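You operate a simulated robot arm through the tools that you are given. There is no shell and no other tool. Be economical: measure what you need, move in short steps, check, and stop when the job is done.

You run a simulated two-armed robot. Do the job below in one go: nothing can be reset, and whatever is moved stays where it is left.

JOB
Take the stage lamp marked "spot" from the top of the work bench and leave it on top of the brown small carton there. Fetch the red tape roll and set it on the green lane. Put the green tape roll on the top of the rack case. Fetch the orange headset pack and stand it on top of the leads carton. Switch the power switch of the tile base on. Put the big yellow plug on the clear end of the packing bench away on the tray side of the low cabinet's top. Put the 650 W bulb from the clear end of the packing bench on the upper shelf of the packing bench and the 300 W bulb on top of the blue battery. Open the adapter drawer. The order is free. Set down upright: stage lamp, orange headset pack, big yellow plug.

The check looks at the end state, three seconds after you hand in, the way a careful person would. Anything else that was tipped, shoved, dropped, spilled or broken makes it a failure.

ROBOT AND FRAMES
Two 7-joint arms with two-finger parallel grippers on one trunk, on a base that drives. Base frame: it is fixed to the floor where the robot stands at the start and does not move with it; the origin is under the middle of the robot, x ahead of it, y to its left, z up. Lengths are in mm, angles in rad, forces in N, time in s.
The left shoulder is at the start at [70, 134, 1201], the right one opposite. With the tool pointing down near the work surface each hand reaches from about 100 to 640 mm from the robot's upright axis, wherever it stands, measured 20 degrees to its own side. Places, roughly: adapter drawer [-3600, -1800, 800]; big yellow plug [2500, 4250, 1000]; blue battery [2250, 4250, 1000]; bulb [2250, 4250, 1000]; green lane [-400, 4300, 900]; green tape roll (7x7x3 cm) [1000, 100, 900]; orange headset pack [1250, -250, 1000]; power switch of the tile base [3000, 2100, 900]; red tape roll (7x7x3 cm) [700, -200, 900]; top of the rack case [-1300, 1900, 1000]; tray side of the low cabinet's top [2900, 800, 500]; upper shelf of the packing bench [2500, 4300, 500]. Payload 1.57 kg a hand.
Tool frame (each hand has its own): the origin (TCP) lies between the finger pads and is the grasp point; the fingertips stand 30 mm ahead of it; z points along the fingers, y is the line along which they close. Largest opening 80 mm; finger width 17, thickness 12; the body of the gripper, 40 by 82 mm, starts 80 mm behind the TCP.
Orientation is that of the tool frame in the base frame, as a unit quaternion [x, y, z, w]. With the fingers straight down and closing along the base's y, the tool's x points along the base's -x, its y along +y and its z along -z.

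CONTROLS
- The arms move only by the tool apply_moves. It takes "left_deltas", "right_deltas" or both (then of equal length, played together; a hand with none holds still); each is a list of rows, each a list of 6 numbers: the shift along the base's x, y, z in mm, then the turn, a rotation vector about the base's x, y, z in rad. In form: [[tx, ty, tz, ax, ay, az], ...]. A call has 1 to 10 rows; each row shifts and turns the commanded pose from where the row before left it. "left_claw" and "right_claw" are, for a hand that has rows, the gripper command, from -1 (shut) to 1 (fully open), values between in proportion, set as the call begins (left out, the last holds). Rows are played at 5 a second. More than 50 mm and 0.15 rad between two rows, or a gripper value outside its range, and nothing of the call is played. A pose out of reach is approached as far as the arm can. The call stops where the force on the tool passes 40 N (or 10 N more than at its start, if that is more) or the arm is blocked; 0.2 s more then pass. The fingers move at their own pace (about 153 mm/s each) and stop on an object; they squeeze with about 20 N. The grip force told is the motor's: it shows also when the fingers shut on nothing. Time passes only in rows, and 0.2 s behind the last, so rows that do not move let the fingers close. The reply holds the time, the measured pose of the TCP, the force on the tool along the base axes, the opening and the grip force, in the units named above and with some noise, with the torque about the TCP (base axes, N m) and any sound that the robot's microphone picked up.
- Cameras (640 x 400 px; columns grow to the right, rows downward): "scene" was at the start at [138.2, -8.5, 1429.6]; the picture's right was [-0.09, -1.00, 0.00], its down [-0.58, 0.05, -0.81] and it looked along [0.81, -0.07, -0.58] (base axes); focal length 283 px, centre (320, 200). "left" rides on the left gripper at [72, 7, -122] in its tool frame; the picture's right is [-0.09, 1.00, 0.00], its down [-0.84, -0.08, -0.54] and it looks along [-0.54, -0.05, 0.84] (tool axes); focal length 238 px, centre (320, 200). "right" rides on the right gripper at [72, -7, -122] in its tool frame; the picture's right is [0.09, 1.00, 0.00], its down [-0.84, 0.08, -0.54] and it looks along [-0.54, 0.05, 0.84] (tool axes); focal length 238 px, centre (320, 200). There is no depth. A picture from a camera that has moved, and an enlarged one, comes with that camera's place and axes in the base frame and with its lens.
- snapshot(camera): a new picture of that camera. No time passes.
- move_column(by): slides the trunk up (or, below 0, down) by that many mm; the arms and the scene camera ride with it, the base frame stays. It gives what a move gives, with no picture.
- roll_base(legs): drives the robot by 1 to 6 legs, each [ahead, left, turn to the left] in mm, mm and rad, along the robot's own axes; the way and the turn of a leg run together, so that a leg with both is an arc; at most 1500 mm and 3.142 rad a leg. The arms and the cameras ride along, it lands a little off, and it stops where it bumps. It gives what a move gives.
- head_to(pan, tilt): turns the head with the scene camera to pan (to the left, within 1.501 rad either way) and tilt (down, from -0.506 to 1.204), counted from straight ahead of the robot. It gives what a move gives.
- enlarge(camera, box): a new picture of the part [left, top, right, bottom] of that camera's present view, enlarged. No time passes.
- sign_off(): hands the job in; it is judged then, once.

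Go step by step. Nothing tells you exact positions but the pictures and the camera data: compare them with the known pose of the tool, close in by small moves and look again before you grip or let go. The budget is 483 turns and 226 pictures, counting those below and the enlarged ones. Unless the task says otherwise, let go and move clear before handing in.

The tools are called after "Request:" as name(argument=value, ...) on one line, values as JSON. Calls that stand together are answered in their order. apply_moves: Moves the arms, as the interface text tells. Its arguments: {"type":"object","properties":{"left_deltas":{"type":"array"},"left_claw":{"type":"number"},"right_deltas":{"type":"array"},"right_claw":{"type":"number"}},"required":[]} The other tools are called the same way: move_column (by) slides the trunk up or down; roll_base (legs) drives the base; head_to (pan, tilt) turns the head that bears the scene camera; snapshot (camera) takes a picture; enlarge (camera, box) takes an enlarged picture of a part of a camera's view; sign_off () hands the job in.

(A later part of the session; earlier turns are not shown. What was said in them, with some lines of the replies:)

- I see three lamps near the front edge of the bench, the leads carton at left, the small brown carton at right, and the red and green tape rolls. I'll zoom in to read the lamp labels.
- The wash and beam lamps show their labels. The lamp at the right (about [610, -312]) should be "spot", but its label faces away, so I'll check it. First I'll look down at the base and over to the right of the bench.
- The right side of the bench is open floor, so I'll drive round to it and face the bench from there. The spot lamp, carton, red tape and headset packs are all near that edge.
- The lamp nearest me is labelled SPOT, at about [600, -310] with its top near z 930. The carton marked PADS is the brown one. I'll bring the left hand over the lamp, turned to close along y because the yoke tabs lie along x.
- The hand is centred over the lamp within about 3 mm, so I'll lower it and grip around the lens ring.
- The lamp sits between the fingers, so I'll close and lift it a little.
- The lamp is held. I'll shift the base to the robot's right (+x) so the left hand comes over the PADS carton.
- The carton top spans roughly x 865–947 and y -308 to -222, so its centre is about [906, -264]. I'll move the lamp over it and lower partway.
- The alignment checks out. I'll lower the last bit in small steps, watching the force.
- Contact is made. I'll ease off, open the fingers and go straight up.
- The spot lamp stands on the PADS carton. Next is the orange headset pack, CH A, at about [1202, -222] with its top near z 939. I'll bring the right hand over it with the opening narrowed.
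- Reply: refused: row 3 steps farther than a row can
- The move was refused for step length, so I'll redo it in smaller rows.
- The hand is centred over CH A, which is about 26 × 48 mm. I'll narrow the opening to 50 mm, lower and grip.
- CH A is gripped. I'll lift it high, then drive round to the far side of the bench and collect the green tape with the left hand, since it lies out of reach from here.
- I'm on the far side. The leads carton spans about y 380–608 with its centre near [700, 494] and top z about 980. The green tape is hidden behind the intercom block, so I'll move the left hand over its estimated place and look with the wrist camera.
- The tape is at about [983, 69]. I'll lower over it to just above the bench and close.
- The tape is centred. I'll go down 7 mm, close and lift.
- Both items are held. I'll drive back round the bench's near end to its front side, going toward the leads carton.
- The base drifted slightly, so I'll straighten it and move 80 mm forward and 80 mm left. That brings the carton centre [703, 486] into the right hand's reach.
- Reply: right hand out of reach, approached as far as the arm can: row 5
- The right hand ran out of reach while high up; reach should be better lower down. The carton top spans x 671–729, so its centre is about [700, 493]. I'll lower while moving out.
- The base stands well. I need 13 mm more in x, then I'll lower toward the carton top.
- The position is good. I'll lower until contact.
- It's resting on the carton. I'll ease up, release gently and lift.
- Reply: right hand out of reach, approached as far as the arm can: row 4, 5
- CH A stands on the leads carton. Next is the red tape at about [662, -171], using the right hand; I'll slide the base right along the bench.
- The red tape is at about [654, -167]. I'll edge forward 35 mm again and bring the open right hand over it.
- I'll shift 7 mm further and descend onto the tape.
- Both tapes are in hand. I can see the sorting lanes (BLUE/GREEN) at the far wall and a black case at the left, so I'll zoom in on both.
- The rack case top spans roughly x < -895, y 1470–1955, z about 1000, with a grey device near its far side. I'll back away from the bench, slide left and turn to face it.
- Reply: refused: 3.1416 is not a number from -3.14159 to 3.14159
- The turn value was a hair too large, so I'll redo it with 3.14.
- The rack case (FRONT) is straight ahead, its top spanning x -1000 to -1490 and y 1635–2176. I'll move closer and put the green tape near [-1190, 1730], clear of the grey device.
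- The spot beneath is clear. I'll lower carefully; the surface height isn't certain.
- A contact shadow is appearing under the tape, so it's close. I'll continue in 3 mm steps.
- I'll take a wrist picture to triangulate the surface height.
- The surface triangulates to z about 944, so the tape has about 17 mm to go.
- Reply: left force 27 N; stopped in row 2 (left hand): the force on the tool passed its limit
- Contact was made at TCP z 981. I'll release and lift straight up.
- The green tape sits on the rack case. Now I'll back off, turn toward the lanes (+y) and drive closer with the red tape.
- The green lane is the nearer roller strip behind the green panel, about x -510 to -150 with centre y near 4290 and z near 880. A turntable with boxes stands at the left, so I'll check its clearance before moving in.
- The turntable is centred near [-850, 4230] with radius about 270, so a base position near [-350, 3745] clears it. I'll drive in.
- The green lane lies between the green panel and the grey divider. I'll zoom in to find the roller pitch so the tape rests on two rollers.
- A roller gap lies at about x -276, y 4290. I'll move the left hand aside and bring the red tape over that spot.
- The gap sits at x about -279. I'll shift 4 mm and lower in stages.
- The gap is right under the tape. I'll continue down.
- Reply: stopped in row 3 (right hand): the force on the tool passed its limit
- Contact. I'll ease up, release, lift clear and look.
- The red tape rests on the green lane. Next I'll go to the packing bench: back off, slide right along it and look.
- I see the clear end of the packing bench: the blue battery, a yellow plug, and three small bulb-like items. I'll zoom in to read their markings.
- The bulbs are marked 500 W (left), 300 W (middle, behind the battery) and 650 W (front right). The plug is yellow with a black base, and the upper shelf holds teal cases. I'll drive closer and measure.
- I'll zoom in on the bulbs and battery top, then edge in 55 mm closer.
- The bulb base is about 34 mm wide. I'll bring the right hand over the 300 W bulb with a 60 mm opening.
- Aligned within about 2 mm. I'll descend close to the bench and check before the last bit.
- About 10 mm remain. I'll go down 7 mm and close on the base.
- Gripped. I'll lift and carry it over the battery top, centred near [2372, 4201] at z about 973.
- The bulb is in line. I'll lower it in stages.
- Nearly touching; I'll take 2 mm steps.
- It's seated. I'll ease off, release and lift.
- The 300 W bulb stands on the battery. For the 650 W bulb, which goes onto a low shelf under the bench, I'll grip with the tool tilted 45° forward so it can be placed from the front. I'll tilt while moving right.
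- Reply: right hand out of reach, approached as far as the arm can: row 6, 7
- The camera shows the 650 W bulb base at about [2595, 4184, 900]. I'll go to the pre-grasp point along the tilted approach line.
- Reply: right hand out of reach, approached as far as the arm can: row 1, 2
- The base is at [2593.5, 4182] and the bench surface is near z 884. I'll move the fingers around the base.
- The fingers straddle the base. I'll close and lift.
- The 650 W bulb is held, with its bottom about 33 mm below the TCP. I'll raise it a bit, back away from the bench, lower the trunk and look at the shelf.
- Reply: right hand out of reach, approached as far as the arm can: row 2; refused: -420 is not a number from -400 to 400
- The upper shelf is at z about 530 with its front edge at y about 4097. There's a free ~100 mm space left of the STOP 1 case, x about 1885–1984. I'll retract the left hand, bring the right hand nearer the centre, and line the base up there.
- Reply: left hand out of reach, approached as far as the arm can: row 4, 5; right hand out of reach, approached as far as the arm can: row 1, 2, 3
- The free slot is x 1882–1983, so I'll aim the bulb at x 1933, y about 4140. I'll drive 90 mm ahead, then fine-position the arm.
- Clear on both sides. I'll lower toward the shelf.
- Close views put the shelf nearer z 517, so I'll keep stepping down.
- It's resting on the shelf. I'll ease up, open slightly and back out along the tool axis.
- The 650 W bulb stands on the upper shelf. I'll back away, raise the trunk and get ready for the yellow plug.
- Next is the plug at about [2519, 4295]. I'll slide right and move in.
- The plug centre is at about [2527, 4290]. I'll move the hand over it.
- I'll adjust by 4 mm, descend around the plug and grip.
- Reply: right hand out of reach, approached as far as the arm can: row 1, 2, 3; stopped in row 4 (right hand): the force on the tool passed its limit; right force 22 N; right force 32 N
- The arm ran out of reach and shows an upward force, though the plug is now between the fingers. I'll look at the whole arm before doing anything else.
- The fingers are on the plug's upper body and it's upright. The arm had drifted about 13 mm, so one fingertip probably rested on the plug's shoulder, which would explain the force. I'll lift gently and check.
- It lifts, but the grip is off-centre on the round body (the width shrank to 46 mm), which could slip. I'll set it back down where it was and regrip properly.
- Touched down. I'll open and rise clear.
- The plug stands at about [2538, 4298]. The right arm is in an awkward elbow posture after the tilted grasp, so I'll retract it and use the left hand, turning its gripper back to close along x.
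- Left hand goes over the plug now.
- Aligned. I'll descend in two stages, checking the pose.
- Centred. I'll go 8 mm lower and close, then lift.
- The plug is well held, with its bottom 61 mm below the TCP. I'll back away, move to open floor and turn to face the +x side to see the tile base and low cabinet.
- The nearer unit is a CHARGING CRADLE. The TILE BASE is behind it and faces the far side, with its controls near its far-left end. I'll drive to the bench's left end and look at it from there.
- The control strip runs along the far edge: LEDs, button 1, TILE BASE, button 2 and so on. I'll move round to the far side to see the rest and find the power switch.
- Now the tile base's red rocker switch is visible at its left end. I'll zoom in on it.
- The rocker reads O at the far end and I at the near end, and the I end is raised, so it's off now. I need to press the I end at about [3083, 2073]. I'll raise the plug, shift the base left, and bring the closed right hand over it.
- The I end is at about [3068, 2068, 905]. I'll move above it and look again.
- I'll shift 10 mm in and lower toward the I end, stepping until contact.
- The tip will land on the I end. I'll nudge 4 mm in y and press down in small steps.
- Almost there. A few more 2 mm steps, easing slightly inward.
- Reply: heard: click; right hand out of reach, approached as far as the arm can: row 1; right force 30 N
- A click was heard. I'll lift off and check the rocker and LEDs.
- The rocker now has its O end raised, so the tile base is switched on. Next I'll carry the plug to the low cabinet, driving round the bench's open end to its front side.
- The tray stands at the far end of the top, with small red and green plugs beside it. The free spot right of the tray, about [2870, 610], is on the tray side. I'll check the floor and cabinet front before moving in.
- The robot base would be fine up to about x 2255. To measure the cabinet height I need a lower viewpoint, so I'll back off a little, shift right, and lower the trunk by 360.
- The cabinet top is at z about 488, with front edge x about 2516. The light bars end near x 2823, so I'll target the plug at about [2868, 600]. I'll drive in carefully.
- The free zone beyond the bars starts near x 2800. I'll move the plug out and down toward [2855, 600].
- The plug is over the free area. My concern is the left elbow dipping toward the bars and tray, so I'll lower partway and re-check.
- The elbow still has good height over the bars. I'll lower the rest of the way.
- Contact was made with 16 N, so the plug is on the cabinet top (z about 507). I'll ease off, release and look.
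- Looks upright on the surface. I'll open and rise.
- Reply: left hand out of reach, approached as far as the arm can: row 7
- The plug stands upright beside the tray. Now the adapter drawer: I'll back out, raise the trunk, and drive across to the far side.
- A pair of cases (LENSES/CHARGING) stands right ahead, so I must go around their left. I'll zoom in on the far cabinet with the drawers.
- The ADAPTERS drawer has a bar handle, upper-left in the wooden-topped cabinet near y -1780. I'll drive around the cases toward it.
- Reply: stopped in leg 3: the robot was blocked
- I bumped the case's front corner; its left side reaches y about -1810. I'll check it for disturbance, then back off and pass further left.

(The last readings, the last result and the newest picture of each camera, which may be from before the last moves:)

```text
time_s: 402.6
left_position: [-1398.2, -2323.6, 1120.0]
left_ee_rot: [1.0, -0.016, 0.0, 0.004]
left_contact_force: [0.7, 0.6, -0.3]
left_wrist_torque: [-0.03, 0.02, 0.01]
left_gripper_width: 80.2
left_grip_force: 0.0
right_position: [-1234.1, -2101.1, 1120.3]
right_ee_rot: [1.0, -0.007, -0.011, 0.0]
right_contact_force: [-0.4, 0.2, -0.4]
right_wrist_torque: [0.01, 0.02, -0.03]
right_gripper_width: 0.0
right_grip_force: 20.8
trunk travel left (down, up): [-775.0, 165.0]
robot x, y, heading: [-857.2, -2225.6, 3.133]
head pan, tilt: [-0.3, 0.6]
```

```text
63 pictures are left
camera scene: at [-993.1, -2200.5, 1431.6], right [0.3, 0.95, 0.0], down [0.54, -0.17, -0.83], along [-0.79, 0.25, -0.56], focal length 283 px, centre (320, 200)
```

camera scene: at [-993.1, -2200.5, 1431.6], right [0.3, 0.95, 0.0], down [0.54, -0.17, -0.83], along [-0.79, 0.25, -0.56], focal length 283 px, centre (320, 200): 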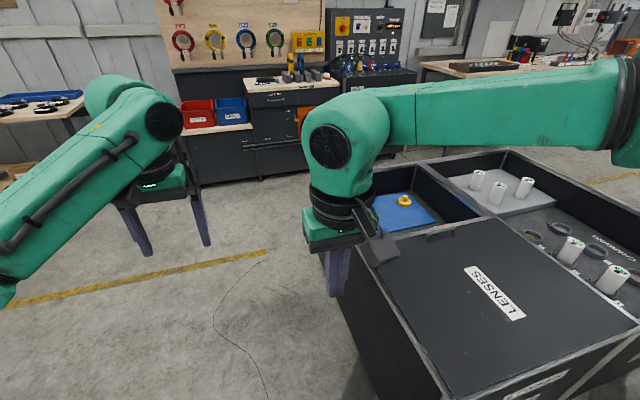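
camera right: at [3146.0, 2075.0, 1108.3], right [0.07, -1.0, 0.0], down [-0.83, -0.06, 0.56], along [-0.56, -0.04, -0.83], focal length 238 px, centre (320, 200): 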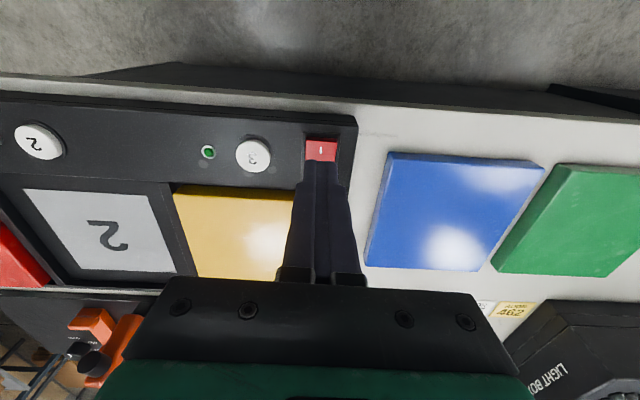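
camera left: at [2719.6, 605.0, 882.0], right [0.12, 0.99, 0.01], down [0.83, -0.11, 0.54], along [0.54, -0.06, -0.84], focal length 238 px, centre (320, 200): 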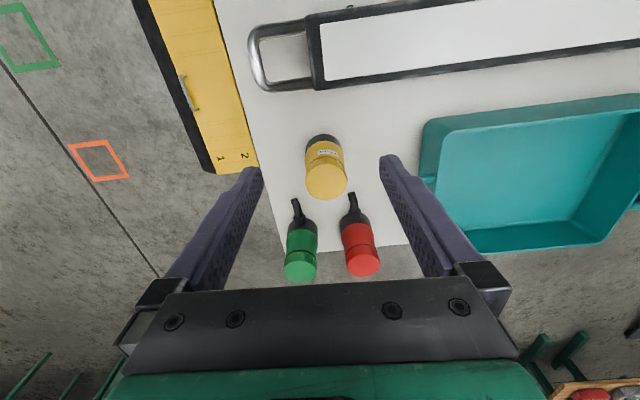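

The case looks undisturbed. The lane to the left is clear, so I'll drive ahead.

Request:
roll_base(legs=[[1450, 0, 0]])

Request:
roll_base(legs=[[0, -480, 0]])

Request:
head_to(pan=0.0, tilt=0.5)

Request:
snapshot(camera="scene")

```text
time_s: 409.7
left_position: [-2835.0, -2317.3, 1120.4]
left_ee_rot: [1.0, -0.018, -0.001, 0.005]
left_contact_force: [-0.4, 0.1, -0.2]
left_wrist_torque: [0.04, 0.0, -0.02]
left_gripper_width: 80.2
left_grip_force: 0.0
right_position: [-2670.6, -2096.3, 1121.1]
right_ee_rot: [1.0, -0.008, -0.012, 0.001]
right_contact_force: [0.2, -0.4, 0.3]
right_wrist_torque: [-0.02, 0.02, -0.03]
right_gripper_width: 0.0
right_grip_force: 20.2
trunk travel left (down, up): [-775.0, 165.0]
robot x, y, heading: [-2298.2, -2221.6, 3.136]
head pan, tilt: [-0.3, 0.6]
```

```text
time_s: 411.6
left_position: [-2855.5, -2068.0, 1120.3]
left_ee_rot: [0.998, -0.065, -0.002, 0.005]
left_contact_force: [0.7, 1.0, -0.7]
left_wrist_torque: [-0.01, 0.05, 0.01]
left_gripper_width: 80.5
left_grip_force: 0.1
right_position: [-2670.6, -1863.7, 1122.7]
right_ee_rot: [0.998, -0.054, -0.013, 0.002]
right_contact_force: [-0.5, 0.1, -0.3]
right_wrist_torque: [0.02, 0.02, -0.02]
right_gripper_width: 0.0
right_grip_force: 19.7
trunk travel left (down, up): [-775.0, 165.0]
robot x, y, heading: [-2310.5, -2022.5, 3.045]
head pan, tilt: [-0.3, 0.6]
stopped in leg 1: the robot was blocked; the commanded pose is now the measured one
```

```text
time_s: 412.4
left_position: [-2858.9, -2070.1, 1118.3]
left_ee_rot: [0.998, -0.064, -0.001, 0.007]
left_contact_force: [0.3, 0.3, -0.4]
left_wrist_torque: [0.01, 0.0, 0.0]
left_gripper_width: 80.2
left_grip_force: 0.1
right_position: [-2674.0, -1864.0, 1119.7]
right_ee_rot: [0.998, -0.054, -0.011, 0.0]
right_contact_force: [-0.2, 0.6, -0.3]
right_wrist_torque: [0.03, 0.05, 0.01]
right_gripper_width: 0.0
right_grip_force: 20.4
trunk travel left (down, up): [-775.0, 165.0]
robot x, y, heading: [-2313.0, -2027.5, 3.043]
head pan, tilt: [0.0, 0.499]
```

```text
62 pictures are left
camera scene: at [-2454.1, -2010.0, 1440.5], right [0.1, 1.0, 0.0], down [0.48, -0.05, -0.88], along [-0.87, 0.09, -0.48], focal length 283 px, centre (320, 200)
```

scene: 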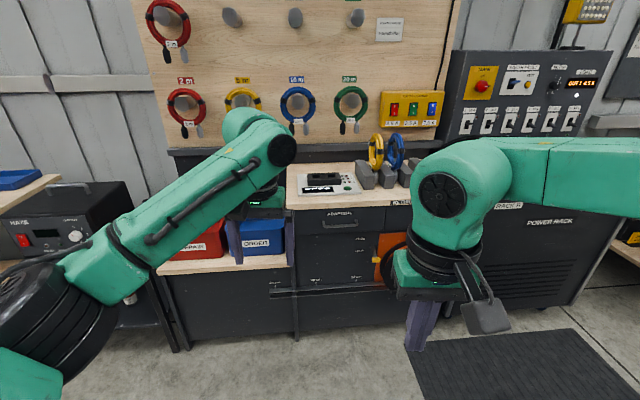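

I was blocked again, presumably by the case's rear corner. I'll ease away from it (left and ahead), then straighten, and check the case.

Request:
roll_base(legs=[[40, 60, 0], [350, 0, 0], [0, 0, 0.098]])

Request:
head_to(pan=-1.5, tilt=0.7)

Request:
snapshot(camera="scene")

```text
time_s: 415.9
left_position: [-3249.6, -2142.0, 1120.4]
left_ee_rot: [1.0, -0.015, -0.002, 0.006]
left_contact_force: [-0.1, 0.3, 0.2]
left_wrist_torque: [-0.01, 0.03, 0.01]
left_gripper_width: 79.8
left_grip_force: 0.0
right_position: [-3086.5, -1918.7, 1121.6]
right_ee_rot: [1.0, -0.005, -0.012, 0.003]
right_contact_force: [0.2, 0.3, 1.1]
right_wrist_torque: [0.01, 0.01, 0.02]
right_gripper_width: 0.0
right_grip_force: 19.8
trunk travel left (down, up): [-775.0, 165.0]
robot x, y, heading: [-2712.7, -2043.0, 3.139]
head pan, tilt: [0.0, 0.499]
```

```text
time_s: 417.5
left_position: [-3250.8, -2144.0, 1119.6]
left_ee_rot: [1.0, -0.015, 0.0, 0.005]
left_contact_force: [-0.1, 0.3, 0.8]
left_wrist_torque: [0.02, -0.01, 0.0]
left_gripper_width: 80.0
left_grip_force: 0.0
right_position: [-3086.6, -1920.3, 1121.1]
right_ee_rot: [1.0, -0.006, -0.011, 0.002]
right_contact_force: [1.0, 0.5, -0.5]
right_wrist_torque: [-0.01, -0.01, -0.03]
right_gripper_width: 0.0
right_grip_force: 20.2
trunk travel left (down, up): [-775.0, 165.0]
robot x, y, heading: [-2713.5, -2047.5, 3.141]
head pan, tilt: [-1.499, 0.7]
```

```text
61 pictures are left
camera scene: at [-2767.8, -1959.8, 1423.0], right [1.0, 0.07, 0.0], down [0.05, -0.64, -0.76], along [-0.06, 0.76, -0.64], focal length 283 px, centre (320, 200)
```

scene: 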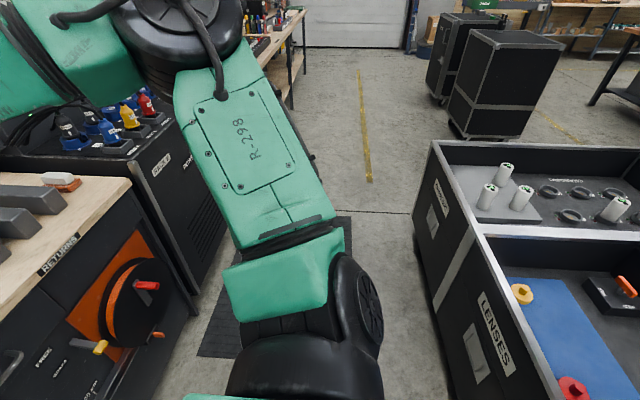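

The case and its contents look fine. Now I'll look closely at the adapter drawer's handle.

Request:
head_to(pan=-0.25, tilt=0.75)

Request:
snapshot(camera="scene")

```text
time_s: 418.9
left_position: [-3251.7, -2142.5, 1119.8]
left_ee_rot: [1.0, -0.015, -0.001, 0.005]
left_contact_force: [-0.3, -0.4, 0.8]
left_wrist_torque: [-0.01, 0.0, -0.04]
left_gripper_width: 80.0
left_grip_force: 0.1
right_position: [-3086.0, -1921.5, 1121.6]
right_ee_rot: [1.0, -0.004, -0.011, 0.001]
right_contact_force: [-0.4, 1.0, 0.8]
right_wrist_torque: [-0.02, 0.02, -0.01]
right_gripper_width: 0.2
right_grip_force: 19.9
trunk travel left (down, up): [-775.0, 165.0]
robot x, y, heading: [-2714.0, -2037.9, 3.143]
head pan, tilt: [-0.25, 0.75]
```

```text
60 pictures are left
camera scene: at [-2841.9, -2024.1, 1418.7], right [0.25, 0.97, 0.0], down [0.66, -0.17, -0.73], along [-0.71, 0.18, -0.68], focal length 283 px, centre (320, 200)
```

scene: 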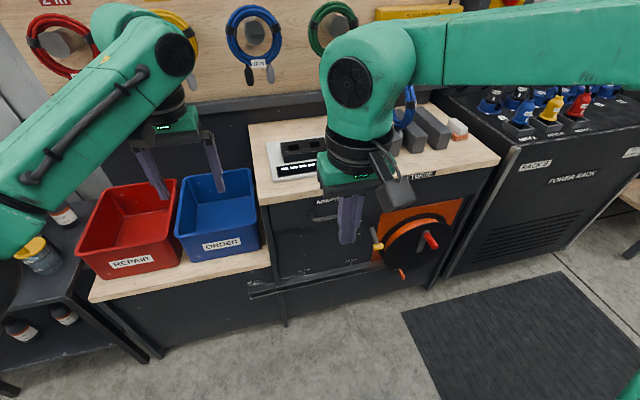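

I'll position the base so the handle (about [-3400, -1860, 815]) is in front of the left arm.

Request:
roll_base(legs=[[60, 0, 0], [0, -300, 0]])

Request:
head_to(pan=0.1, tilt=0.75)

Request:
apply_moves(left_deltas=[[30, -30, 0, 0, 0, 0], [30, -30, 0, 0, 0, 0], [30, -30, 0, 0, 0, 0], [30, -30, 0, 0, 0, 0]])

Request:
snapshot(camera="scene")

```text
time_s: 421.5
left_position: [-3308.7, -1843.6, 1120.0]
left_ee_rot: [1.0, -0.016, -0.001, 0.004]
left_contact_force: [-0.8, 0.7, 0.3]
left_wrist_torque: [0.02, 0.0, 0.01]
left_gripper_width: 80.1
left_grip_force: 0.1
right_position: [-3146.2, -1622.6, 1120.7]
right_ee_rot: [1.0, -0.005, -0.011, 0.002]
right_contact_force: [-0.2, -0.1, -0.8]
right_wrist_torque: [-0.01, 0.0, 0.02]
right_gripper_width: 0.1
right_grip_force: 19.7
trunk travel left (down, up): [-775.0, 165.0]
robot x, y, heading: [-2774.5, -1742.7, -3.145]
head pan, tilt: [-0.25, 0.75]
```

```text
time_s: 422.4
left_position: [-3309.3, -1841.9, 1120.6]
left_ee_rot: [1.0, -0.014, -0.001, 0.005]
left_contact_force: [-0.6, 0.1, 0.3]
left_wrist_torque: [-0.05, -0.02, -0.02]
left_gripper_width: 79.9
left_grip_force: 0.0
right_position: [-3146.7, -1619.2, 1121.4]
right_ee_rot: [1.0, -0.005, -0.011, 0.002]
right_contact_force: [0.3, 0.0, -0.8]
right_wrist_torque: [-0.02, -0.01, 0.02]
right_gripper_width: 0.0
right_grip_force: 20.0
trunk travel left (down, up): [-775.0, 165.0]
robot x, y, heading: [-2772.1, -1739.8, -3.139]
head pan, tilt: [0.099, 0.75]
```

```text
time_s: 423.4
left_position: [-3187.2, -1965.8, 1118.3]
left_ee_rot: [1.0, -0.014, -0.002, 0.004]
left_contact_force: [-0.1, 0.0, -0.1]
left_wrist_torque: [0.01, 0.03, -0.01]
left_gripper_width: 80.1
left_grip_force: 0.2
right_position: [-3145.5, -1622.4, 1123.4]
right_ee_rot: [1.0, -0.005, -0.013, 0.001]
right_contact_force: [0.4, -0.9, 0.1]
right_wrist_torque: [-0.04, 0.02, -0.02]
right_gripper_width: 0.0
right_grip_force: 20.1
trunk travel left (down, up): [-775.0, 165.0]
robot x, y, heading: [-2769.3, -1740.1, -3.145]
head pan, tilt: [0.099, 0.75]
```

```text
59 pictures are left
camera scene: at [-2901.3, -1754.2, 1418.9], right [-0.1, 0.99, 0.0], down [0.68, 0.07, -0.73], along [-0.73, -0.07, -0.68], focal length 283 px, centre (320, 200)
```

scene: 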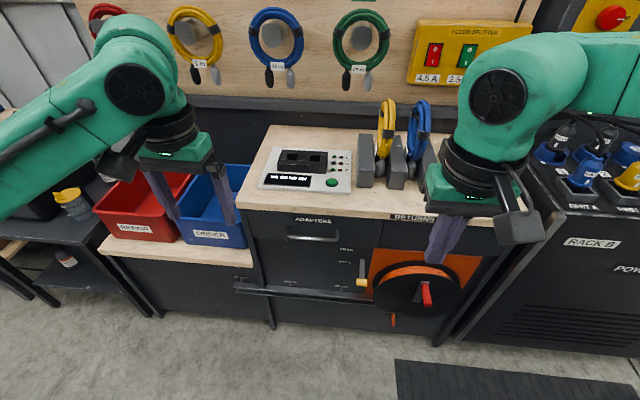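

Request:
enlarge(camera="scene", box=[240, 195, 400, 305])

```text
3.64 times, centred on (320, 250) of scene
camera zoom: at [-2901.3, -1754.2, 1418.9], right [-0.1, 0.99, 0.0], down [0.68, 0.07, -0.73], along [-0.73, -0.07, -0.68], focal length 1029 px, centre (320, 18)
```

zoom: 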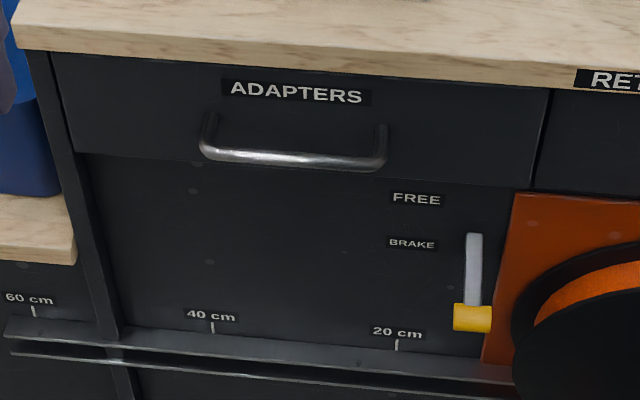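

The handle is a U-bar at about [-3431, -1825, 775], 149 mm long, standing about 36 mm off the face. I'll hook it from above with the closed left fingers tilted about 40° forward, then pull. First I'll tilt the hand in free space.

Request:
apply_moves(left_deltas=[[10, 24, -15, 0, 0.117, 0], [10, 24, -15, 0, 0.117, 0], [10, 24, -15, 0, 0.117, 0], [10, 24, -15, 0, 0.117, 0], [10, 24, -15, 0, 0.116, 0], [10, 20, -15, 0, 0.116, 0]], left_claw=-1)

Request:
roll_base(legs=[[130, 0, 0]])

Request:
snapshot(camera="left")

Request:
snapshot(camera="scene")

```text
time_s: 424.8
left_position: [-3183.4, -1854.7, 1039.5]
left_ee_rot: [0.971, -0.031, -0.237, 0.014]
left_contact_force: [-0.2, 0.9, 0.2]
left_wrist_torque: [0.01, -0.07, 0.04]
left_gripper_width: 0.0
left_grip_force: 20.3
left hand out of reach, approached as far as the arm can: row 3, 4, 5, 6
right_position: [-3147.4, -1618.1, 1120.7]
right_ee_rot: [1.0, -0.005, -0.01, 0.003]
right_contact_force: [-0.5, 0.3, 0.1]
right_wrist_torque: [-0.03, -0.01, 0.0]
right_gripper_width: 0.0
right_grip_force: 18.9
trunk travel left (down, up): [-775.0, 165.0]
robot x, y, heading: [-2768.9, -1744.7, -3.14]
head pan, tilt: [0.099, 0.75]
```

```text
time_s: 426.1
left_position: [-3313.1, -1858.7, 1041.4]
left_ee_rot: [0.97, -0.031, -0.24, 0.014]
left_contact_force: [-0.2, -0.7, 0.4]
left_wrist_torque: [-0.01, -0.03, 0.02]
left_gripper_width: 0.0
left_grip_force: 20.0
right_position: [-3276.6, -1620.0, 1123.0]
right_ee_rot: [1.0, -0.005, -0.012, 0.002]
right_contact_force: [0.2, -0.2, 0.1]
right_wrist_torque: [0.01, 0.01, -0.01]
right_gripper_width: 0.2
right_grip_force: 19.7
trunk travel left (down, up): [-775.0, 165.0]
robot x, y, heading: [-2904.8, -1745.5, -3.145]
head pan, tilt: [0.099, 0.75]
```

```text
57 pictures are left
camera left: at [-3193.1, -1868.1, 1116.6], right [-0.13, -0.99, 0.08], down [-0.48, 0.14, 0.86], along [-0.87, 0.08, -0.5], focal length 238 px, centre (320, 200)
```

left: 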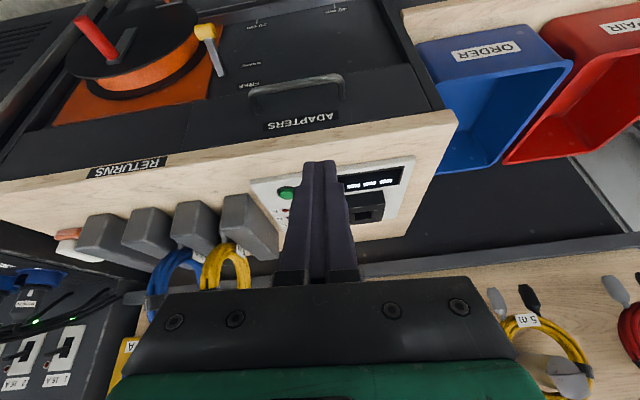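

```text
56 pictures are left
camera scene: at [-3032.9, -1751.9, 1419.0], right [-0.1, 0.99, 0.0], down [0.68, 0.07, -0.73], along [-0.73, -0.07, -0.68], focal length 283 px, centre (320, 200)
```

scene: 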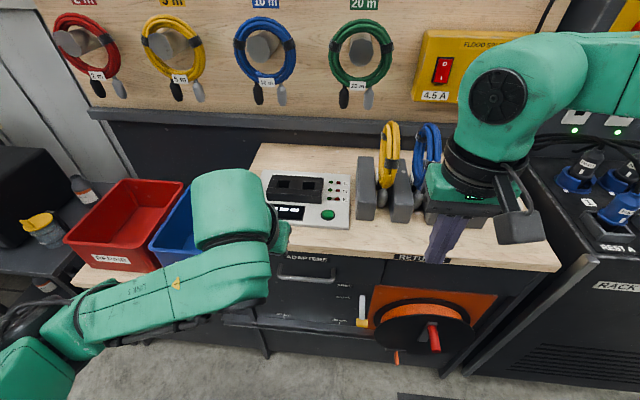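

The tilt only reached 28°, and the counter edge overhangs to about x -3428, just above the bar. I'll lower to a pre-hook point while adding more tilt, then check.

Request:
apply_moves(left_deltas=[[-5, 6, -35, 0, 0, 0], [-5, 6, -35, 0, 0.06, 0], [-10, 6, -35, 0, 0.08, 0], [-15, 6, -30, 0, 0.08, 0], [-15, 6, -30, 0, 0.08, 0]])

Request:
snapshot(camera="left")

Request:
snapshot(camera="scene")

```text
time_s: 427.3
left_position: [-3363.2, -1826.3, 874.9]
left_ee_rot: [0.924, -0.029, -0.382, 0.018]
left_contact_force: [0.6, 0.9, 0.4]
left_wrist_torque: [-0.02, 0.0, -0.01]
left_gripper_width: 0.1
left_grip_force: 19.5
right_position: [-3278.0, -1620.1, 1122.0]
right_ee_rot: [1.0, -0.006, -0.012, 0.002]
right_contact_force: [0.3, -0.9, -0.9]
right_wrist_torque: [0.03, -0.01, 0.02]
right_gripper_width: 0.1
right_grip_force: 19.7
trunk travel left (down, up): [-775.0, 165.0]
robot x, y, heading: [-2903.7, -1744.8, -3.14]
head pan, tilt: [0.099, 0.75]
```

```text
55 pictures are left
camera left: at [-3226.6, -1836.7, 911.6], right [-0.1, -0.99, 0.12], down [-0.21, 0.14, 0.97], along [-0.97, 0.08, -0.22], focal length 238 px, centre (320, 200)
```

left: 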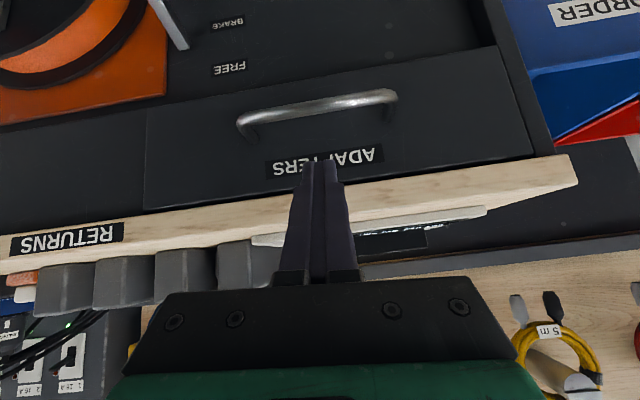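

```text
54 pictures are left
camera scene: at [-3035.3, -1751.6, 1418.8], right [-0.1, 0.99, 0.0], down [0.68, 0.07, -0.73], along [-0.73, -0.07, -0.68], focal length 283 px, centre (320, 200)
```

scene: 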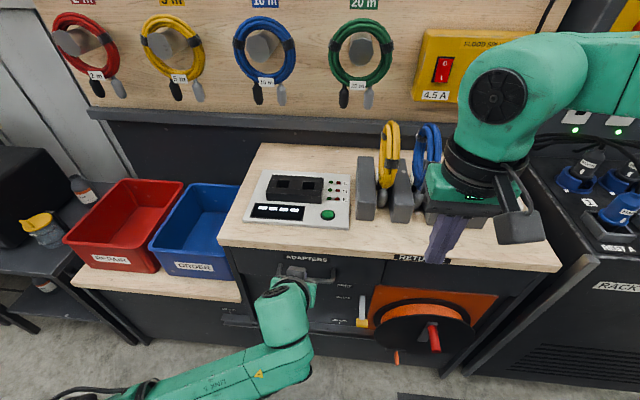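

The tilt is now 45°. Close-up triangulation puts the bar at about [-3415, -1829, 785]. I'll line up the approach and go in halfway, then check.

Request:
apply_moves(left_deltas=[[-9, -2, -19, 0, 0, 0], [-11, 0, -11, 0, 0, 0], [-11, 0, -11, 0, 0, 0], [0, 0, 0, 0, 0, 0]])

Request:
snapshot(camera="left")

Request:
enlarge(camera="scene", box=[240, 230, 380, 330])

```text
time_s: 428.3
left_position: [-3395.9, -1830.7, 835.3]
left_ee_rot: [0.924, -0.029, -0.38, 0.018]
left_contact_force: [0.3, 0.0, -0.5]
left_wrist_torque: [0.02, 0.0, 0.02]
left_gripper_width: 0.0
left_grip_force: 19.6
right_position: [-3278.3, -1619.9, 1121.9]
right_ee_rot: [1.0, -0.005, -0.011, 0.001]
right_contact_force: [0.6, -0.4, 0.5]
right_wrist_torque: [0.0, -0.04, -0.01]
right_gripper_width: 0.0
right_grip_force: 20.4
trunk travel left (down, up): [-775.0, 165.0]
robot x, y, heading: [-2905.0, -1746.6, -3.142]
head pan, tilt: [0.099, 0.75]
```

```text
53 pictures are left
camera left: at [-3258.5, -1840.7, 870.7], right [-0.1, -0.99, 0.12], down [-0.21, 0.14, 0.97], along [-0.97, 0.08, -0.22], focal length 238 px, centre (320, 200)
```

left: 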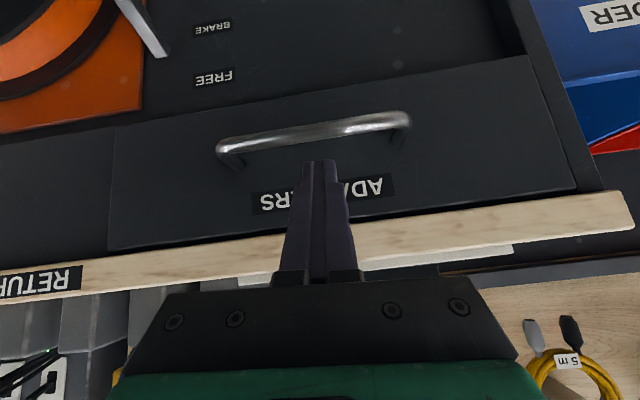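

```text
4.00 times, centred on (310, 280) of scene
camera zoom: at [-3035.2, -1752.0, 1418.7], right [-0.1, 0.99, 0.0], down [0.68, 0.07, -0.73], along [-0.73, -0.07, -0.68], focal length 1132 px, centre (360, -120)
```

zoom: 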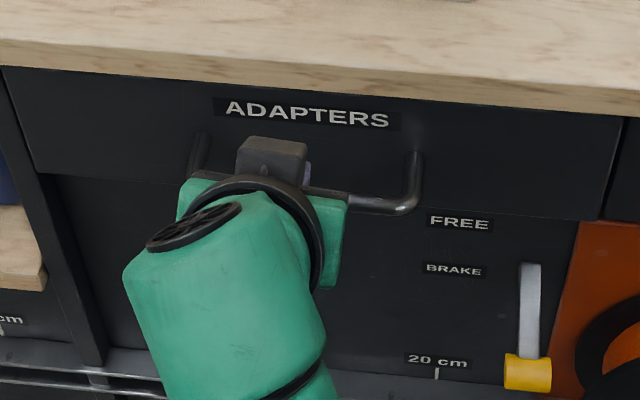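

Geometry check: the bar is 22 mm below the finger axis and 55 mm ahead of the TCP. I'll advance along the finger direction so the tips go behind the bar.

Request:
apply_moves(left_deltas=[[-9, 0, -9, 0, 0, 0], [-8, 0, -8, 0, 0, 0], [-4, 0, -4, 0, 0, 0], [-3, 0, -3, 0, 0, 0], [0, 0, 0, 0, 0, 0]])

Request:
snapshot(camera="left")

```text
time_s: 429.5
left_position: [-3419.8, -1832.0, 809.9]
left_ee_rot: [0.924, -0.029, -0.381, 0.019]
left_contact_force: [0.0, 0.2, 0.2]
left_wrist_torque: [-0.03, -0.01, -0.01]
left_gripper_width: 0.0
left_grip_force: 20.3
right_position: [-3277.2, -1620.3, 1121.8]
right_ee_rot: [1.0, -0.006, -0.011, 0.002]
right_contact_force: [-0.1, -0.2, 0.6]
right_wrist_torque: [-0.01, 0.0, 0.02]
right_gripper_width: 0.1
right_grip_force: 20.0
trunk travel left (down, up): [-775.0, 165.0]
robot x, y, heading: [-2905.4, -1748.7, -3.145]
head pan, tilt: [0.099, 0.75]
```

```text
51 pictures are left
camera left: at [-3283.2, -1840.7, 846.5], right [-0.1, -0.99, 0.12], down [-0.21, 0.14, 0.97], along [-0.97, 0.07, -0.22], focal length 238 px, centre (320, 200)
```

left: 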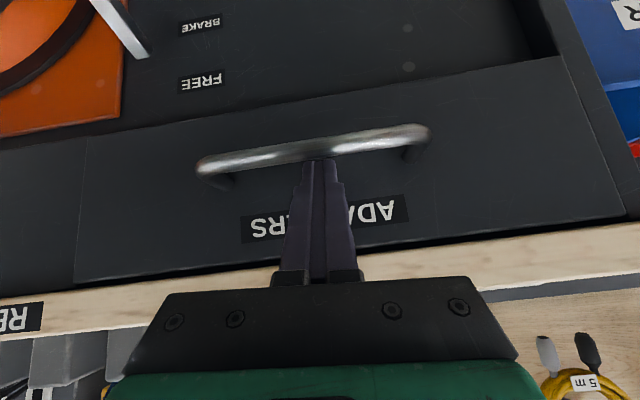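

Request:
apply_moves(left_deltas=[[-3, 0, -4, 0, 0, 0], [-2, 0, -4, 0, 0, 0], [-1, 0, -3, 0, 0, 0], [0, 0, 0, 0, 0, 0]])

Request:
snapshot(camera="left")

```text
time_s: 430.5
left_position: [-3426.5, -1830.2, 800.2]
left_ee_rot: [0.924, -0.029, -0.381, 0.018]
left_contact_force: [2.6, -0.9, 1.5]
left_wrist_torque: [-0.03, -0.02, 0.01]
left_gripper_width: 0.0
left_grip_force: 20.4
right_position: [-3277.7, -1619.3, 1121.5]
right_ee_rot: [1.0, -0.005, -0.012, 0.001]
right_contact_force: [0.1, 0.1, -0.7]
right_wrist_torque: [0.0, 0.03, 0.01]
right_gripper_width: 0.0
right_grip_force: 20.1
trunk travel left (down, up): [-775.0, 165.0]
robot x, y, heading: [-2901.9, -1738.7, -3.144]
head pan, tilt: [0.099, 0.75]
```

```text
50 pictures are left
camera left: at [-3288.9, -1840.8, 836.2], right [-0.1, -0.99, 0.12], down [-0.21, 0.14, 0.97], along [-0.97, 0.08, -0.22], focal length 238 px, centre (320, 200)
```

left: 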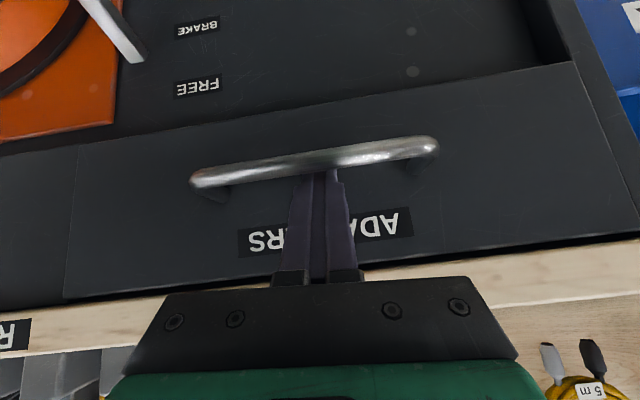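

The bar now covers the fingertips. A few millimetres deeper (downward) will give a better hook, then I'll try a short pull.

Request:
apply_moves(left_deltas=[[1, 0, -4, 0, 0, 0], [1, 0, -4, 0, 0, 0], [0, 0, 0, 0, 0, 0]])

Request:
apply_moves(left_deltas=[[5, 0, 0, 0, 0, 0], [10, 0, 0, 0, 0, 0], [10, 0, 0, 0, 0, 0], [10, 0, 0, 0, 0, 0], [0, 0, 0, 0, 0, 0]])

Request:
snapshot(camera="left")

```text
time_s: 431.3
left_position: [-3423.4, -1829.9, 795.5]
left_ee_rot: [0.922, -0.028, -0.385, 0.019]
left_contact_force: [-4.3, -1.0, 16.8]
left_wrist_torque: [0.04, -0.06, 0.0]
left_gripper_width: 0.0
left_grip_force: 20.0
right_position: [-3276.1, -1619.2, 1122.2]
right_ee_rot: [1.0, -0.005, -0.012, 0.002]
right_contact_force: [-0.8, 0.2, -0.1]
right_wrist_torque: [0.0, 0.02, -0.01]
right_gripper_width: 0.1
right_grip_force: 20.1
trunk travel left (down, up): [-775.0, 165.0]
robot x, y, heading: [-2906.1, -1739.5, -3.136]
head pan, tilt: [0.099, 0.75]
```

```text
time_s: 432.5
left_position: [-3386.6, -1830.0, 795.1]
left_ee_rot: [0.922, -0.029, -0.385, 0.018]
left_contact_force: [1.6, -3.4, 31.0]
left_wrist_torque: [0.23, -0.19, -0.01]
left_gripper_width: 0.0
left_grip_force: 19.8
right_position: [-3274.5, -1620.2, 1122.9]
right_ee_rot: [1.0, -0.005, -0.014, 0.002]
right_contact_force: [-0.4, -0.1, 0.1]
right_wrist_torque: [-0.03, -0.02, -0.02]
right_gripper_width: 0.0
right_grip_force: 20.0
trunk travel left (down, up): [-775.0, 165.0]
robot x, y, heading: [-2903.1, -1743.4, -3.141]
head pan, tilt: [0.099, 0.75]
```

```text
49 pictures are left
camera left: at [-3249.8, -1840.2, 830.5], right [-0.1, -0.99, 0.12], down [-0.2, 0.14, 0.97], along [-0.97, 0.08, -0.21], focal length 238 px, centre (320, 200)
```

left: 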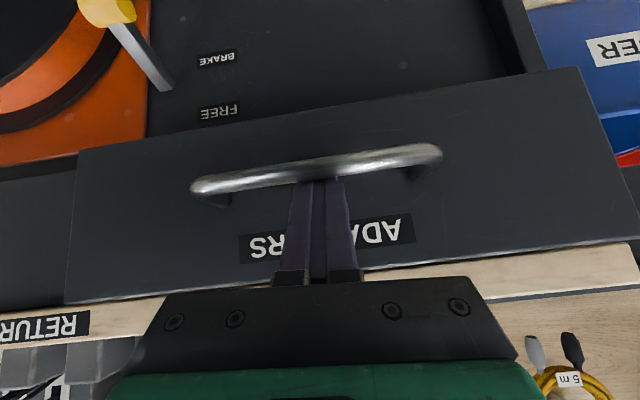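

The drawer is sliding out. I'll relieve the downward load slightly and keep pulling.

Request:
apply_moves(left_deltas=[[5, 0, 2, 0, 0, 0], [15, 0, 1, 0, 0, 0], [20, 0, 0, 0, 0, 0], [20, 0, 0, 0, 0, 0], [20, 0, 0, 0, 0, 0], [20, 0, 0, 0, 0, 0], [0, 0, 0, 0, 0, 0]])

Request:
snapshot(camera="left")

Request:
snapshot(camera="scene")

```text
time_s: 434.1
left_position: [-3285.7, -1829.8, 795.1]
left_ee_rot: [0.923, -0.029, -0.383, 0.018]
left_contact_force: [0.6, -4.2, 21.7]
left_wrist_torque: [-0.05, -0.14, 0.04]
left_gripper_width: 0.0
left_grip_force: 20.0
right_position: [-3275.1, -1620.8, 1121.2]
right_ee_rot: [1.0, -0.005, -0.012, 0.002]
right_contact_force: [-0.1, -0.2, 0.4]
right_wrist_torque: [0.0, 0.03, -0.01]
right_gripper_width: 0.0
right_grip_force: 20.0
trunk travel left (down, up): [-775.0, 165.0]
robot x, y, heading: [-2905.3, -1741.5, -3.142]
head pan, tilt: [0.099, 0.75]
```

```text
48 pictures are left
camera left: at [-3149.1, -1840.3, 831.3], right [-0.1, -0.99, 0.12], down [-0.2, 0.14, 0.97], along [-0.97, 0.07, -0.22], focal length 238 px, centre (320, 200)
```

left: 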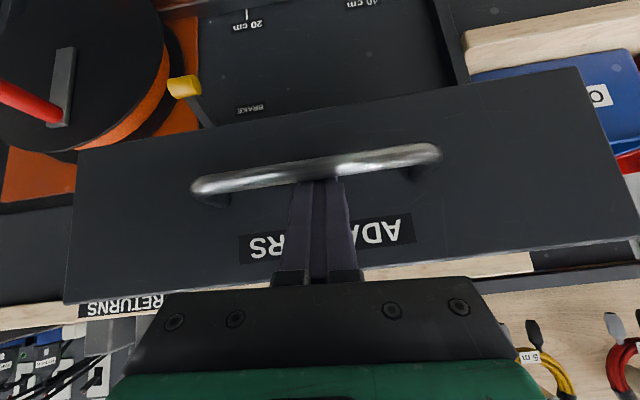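

```text
47 pictures are left
camera scene: at [-3032.0, -1752.2, 1419.2], right [-0.1, 0.99, 0.0], down [0.68, 0.07, -0.73], along [-0.73, -0.07, -0.68], focal length 283 px, centre (320, 200)
```

scene: 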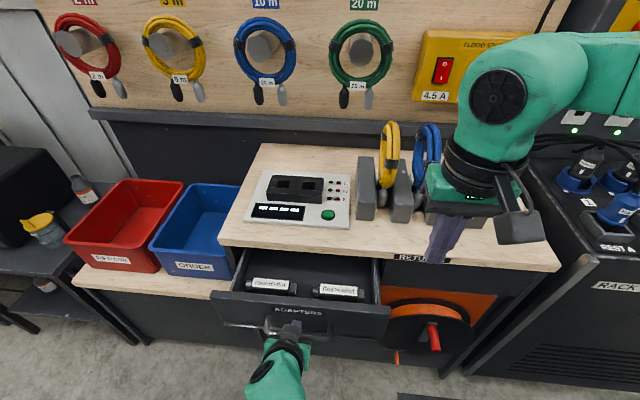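

The drawer is about 140 mm open with its contents visible. I'll keep pulling toward fully open.

Request:
apply_moves(left_deltas=[[20, 0, 0, 0, 0, 0], [20, 0, 0, 0, 0, 0], [20, 0, 0, 0, 0, 0], [15, 0, 0, 0, 0, 0], [15, 0, 0, 0, 0, 0], [0, 0, 0, 0, 0, 0]])

Request:
snapshot(camera="scene")

```text
time_s: 435.5
left_position: [-3198.2, -1830.3, 794.7]
left_ee_rot: [0.924, -0.028, -0.382, 0.017]
left_contact_force: [0.9, -3.0, 25.7]
left_wrist_torque: [-0.03, -0.17, 0.01]
left_gripper_width: 0.2
left_grip_force: 19.9
right_position: [-3276.2, -1620.6, 1123.3]
right_ee_rot: [1.0, -0.005, -0.012, 0.001]
right_contact_force: [0.3, 0.0, -0.2]
right_wrist_torque: [0.01, -0.03, -0.04]
right_gripper_width: 0.2
right_grip_force: 19.9
trunk travel left (down, up): [-775.0, 165.0]
robot x, y, heading: [-2903.3, -1744.4, -3.138]
head pan, tilt: [0.099, 0.75]
```

```text
46 pictures are left
camera scene: at [-3032.0, -1752.0, 1419.1], right [-0.1, 1.0, 0.0], down [0.68, 0.07, -0.73], along [-0.73, -0.07, -0.68], focal length 283 px, centre (320, 200)
```

scene: 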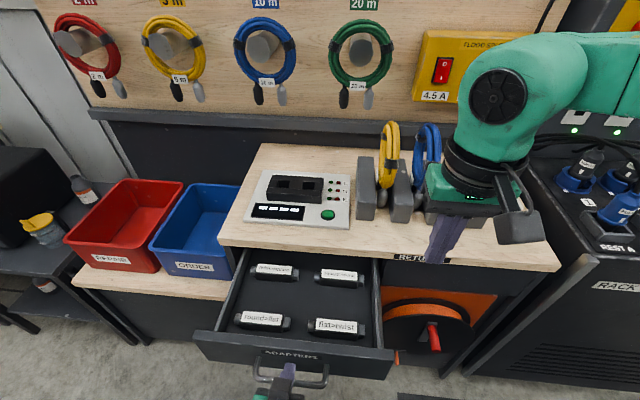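

It's about 225 mm open. I'll pull a little further to find the end of travel.

Request:
apply_moves(left_deltas=[[10, 0, 0, 0, 0, 0], [10, 0, 0, 0, 0, 0], [10, 0, 0, 0, 0, 0], [10, 0, 0, 0, 0, 0], [0, 0, 0, 0, 0, 0]])

Request:
snapshot(camera="left")

```text
time_s: 436.7
left_position: [-3158.9, -1829.7, 795.3]
left_ee_rot: [0.923, -0.028, -0.382, 0.019]
left_contact_force: [1.0, -2.5, 22.8]
left_wrist_torque: [0.13, -0.2, 0.16]
left_gripper_width: 0.1
left_grip_force: 20.0
right_position: [-3275.8, -1619.2, 1123.1]
right_ee_rot: [1.0, -0.005, -0.013, 0.001]
right_contact_force: [-0.6, -1.1, 0.6]
right_wrist_torque: [0.0, -0.02, -0.01]
right_gripper_width: 0.0
right_grip_force: 20.2
trunk travel left (down, up): [-775.0, 165.0]
robot x, y, heading: [-2904.7, -1744.8, -3.142]
head pan, tilt: [0.099, 0.75]
```

```text
45 pictures are left
camera left: at [-3021.3, -1840.2, 831.4], right [-0.1, -0.99, 0.12], down [-0.21, 0.14, 0.97], along [-0.97, 0.07, -0.22], focal length 238 px, centre (320, 200)
```

left: 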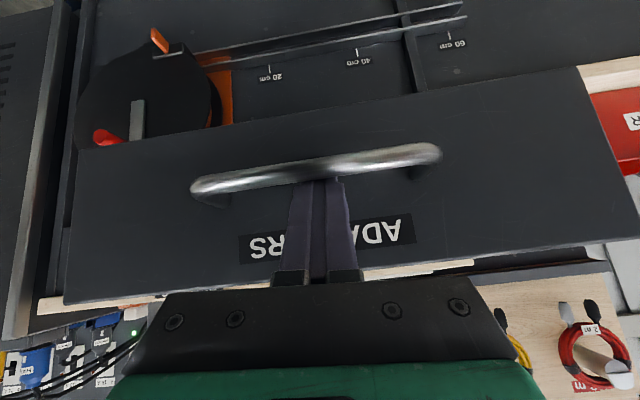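

The drawer is now about 265 mm open with no resistance. I'll unhook by lifting straight up, then retreat.

Request:
apply_moves(left_deltas=[[0, 0, 5, 0, 0, 0], [0, 0, 10, 0, 0, 0], [0, 0, 15, 0, 0, 0], [0, 0, 20, 0, 0, 0], [3, 0, 30, 0, 0, 0], [5, 0, 30, 0, 0, 0], [0, 0, 40, 0, 0, 0], [0, 0, 40, 0, 0, 0], [0, 0, 40, 0, 0, 0]])

Request:
snapshot(camera="scene")

```text
time_s: 438.2
left_position: [-3096.6, -1797.6, 841.1]
left_ee_rot: [0.963, -0.021, -0.265, -0.052]
left_contact_force: [-0.5, 0.0, 0.2]
left_wrist_torque: [-0.01, -0.04, 0.0]
left_gripper_width: 0.1
left_grip_force: 20.2
left hand out of reach, approached as far as the arm can: row 7
right_position: [-3276.7, -1619.9, 1121.1]
right_ee_rot: [1.0, -0.005, -0.012, 0.002]
right_contact_force: [0.2, 0.7, 0.4]
right_wrist_torque: [-0.01, 0.01, 0.0]
right_gripper_width: 0.0
right_grip_force: 19.6
trunk travel left (down, up): [-775.0, 165.0]
robot x, y, heading: [-2904.1, -1742.6, -3.14]
head pan, tilt: [0.099, 0.75]
stopped in row 7 (left hand): the arm was blocked; the commanded pose is now the measured one
```

```text
44 pictures are left
camera scene: at [-3034.8, -1751.3, 1418.8], right [-0.1, 0.99, 0.0], down [0.68, 0.07, -0.73], along [-0.73, -0.07, -0.68], focal length 283 px, centre (320, 200)
```

scene: 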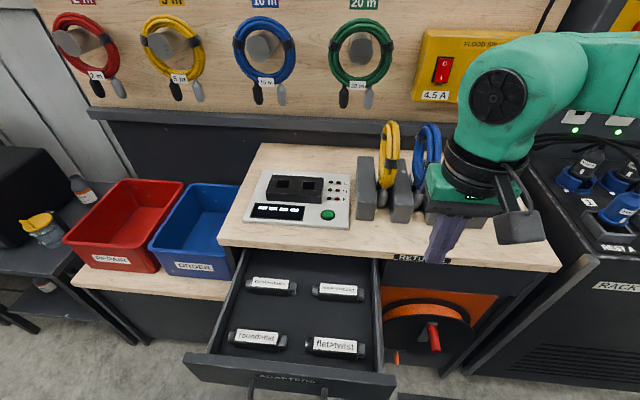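

The drawer stays open and the hand is clear of the bar. I'll back the base away and take a last look.

Request:
roll_base(legs=[[-130, 0, 0]])

Request:
snapshot(camera="scene")

```text
time_s: 439.5
left_position: [-2968.2, -1797.9, 838.9]
left_ee_rot: [0.963, -0.021, -0.265, -0.053]
left_contact_force: [-0.3, 0.3, 0.5]
left_wrist_torque: [0.01, -0.01, -0.02]
left_gripper_width: 0.4
left_grip_force: 20.6
right_position: [-3148.1, -1620.7, 1120.1]
right_ee_rot: [1.0, -0.004, -0.011, 0.001]
right_contact_force: [0.1, 0.3, -0.3]
right_wrist_torque: [0.0, 0.0, 0.0]
right_gripper_width: 0.0
right_grip_force: 19.7
trunk travel left (down, up): [-775.0, 165.0]
robot x, y, heading: [-2770.5, -1743.1, -3.14]
head pan, tilt: [0.099, 0.75]
```

```text
43 pictures are left
camera scene: at [-2906.8, -1751.9, 1418.5], right [-0.1, 0.99, 0.0], down [0.68, 0.07, -0.73], along [-0.73, -0.07, -0.68], focal length 283 px, centre (320, 200)
```

scene: 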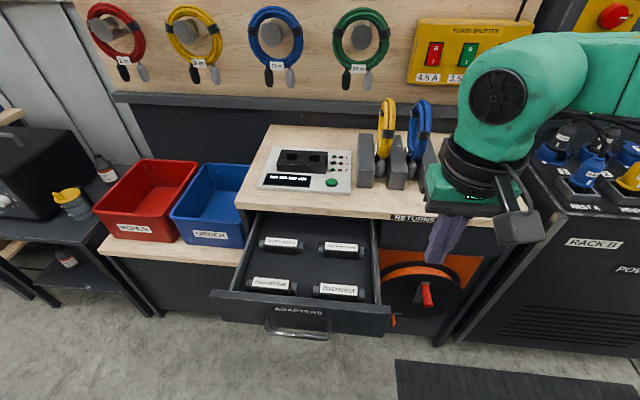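

The adapter drawer stands open and both hands are clear, so all the tasks are done. I'm handing in.

Request:
sign_off()

```text
The job is handed in.
```

I finished all nine tasks and handed the job in, but on the way to the adapter drawer the base bumped the black LENSES/CHARGING case twice. Pictures after each bump showed nothing in it tipped, but I couldn't confirm it hadn't shifted slightly.

- **Lamp and headset pack:** the spot lamp is on the brown carton and the orange headset pack is on the leads carton, both upright.
- **Tapes:** the red roll is on the green lane and the green roll is on the rack case.
- **Switch:** the tile base is on. The switch clicked and its O end is now raised.
- **Yellow plug:** it stands upright beside the tray on the low cabinet. My first grip was off-centre, so I set it down and gripped it again.
- **Bulbs:** the 650 W bulb is on the packing bench's upper shelf and the 300 W bulb is on the blue battery.
- **Adapter drawer:** it is open about 265 mm. I stopped there, so it may not be at full travel.
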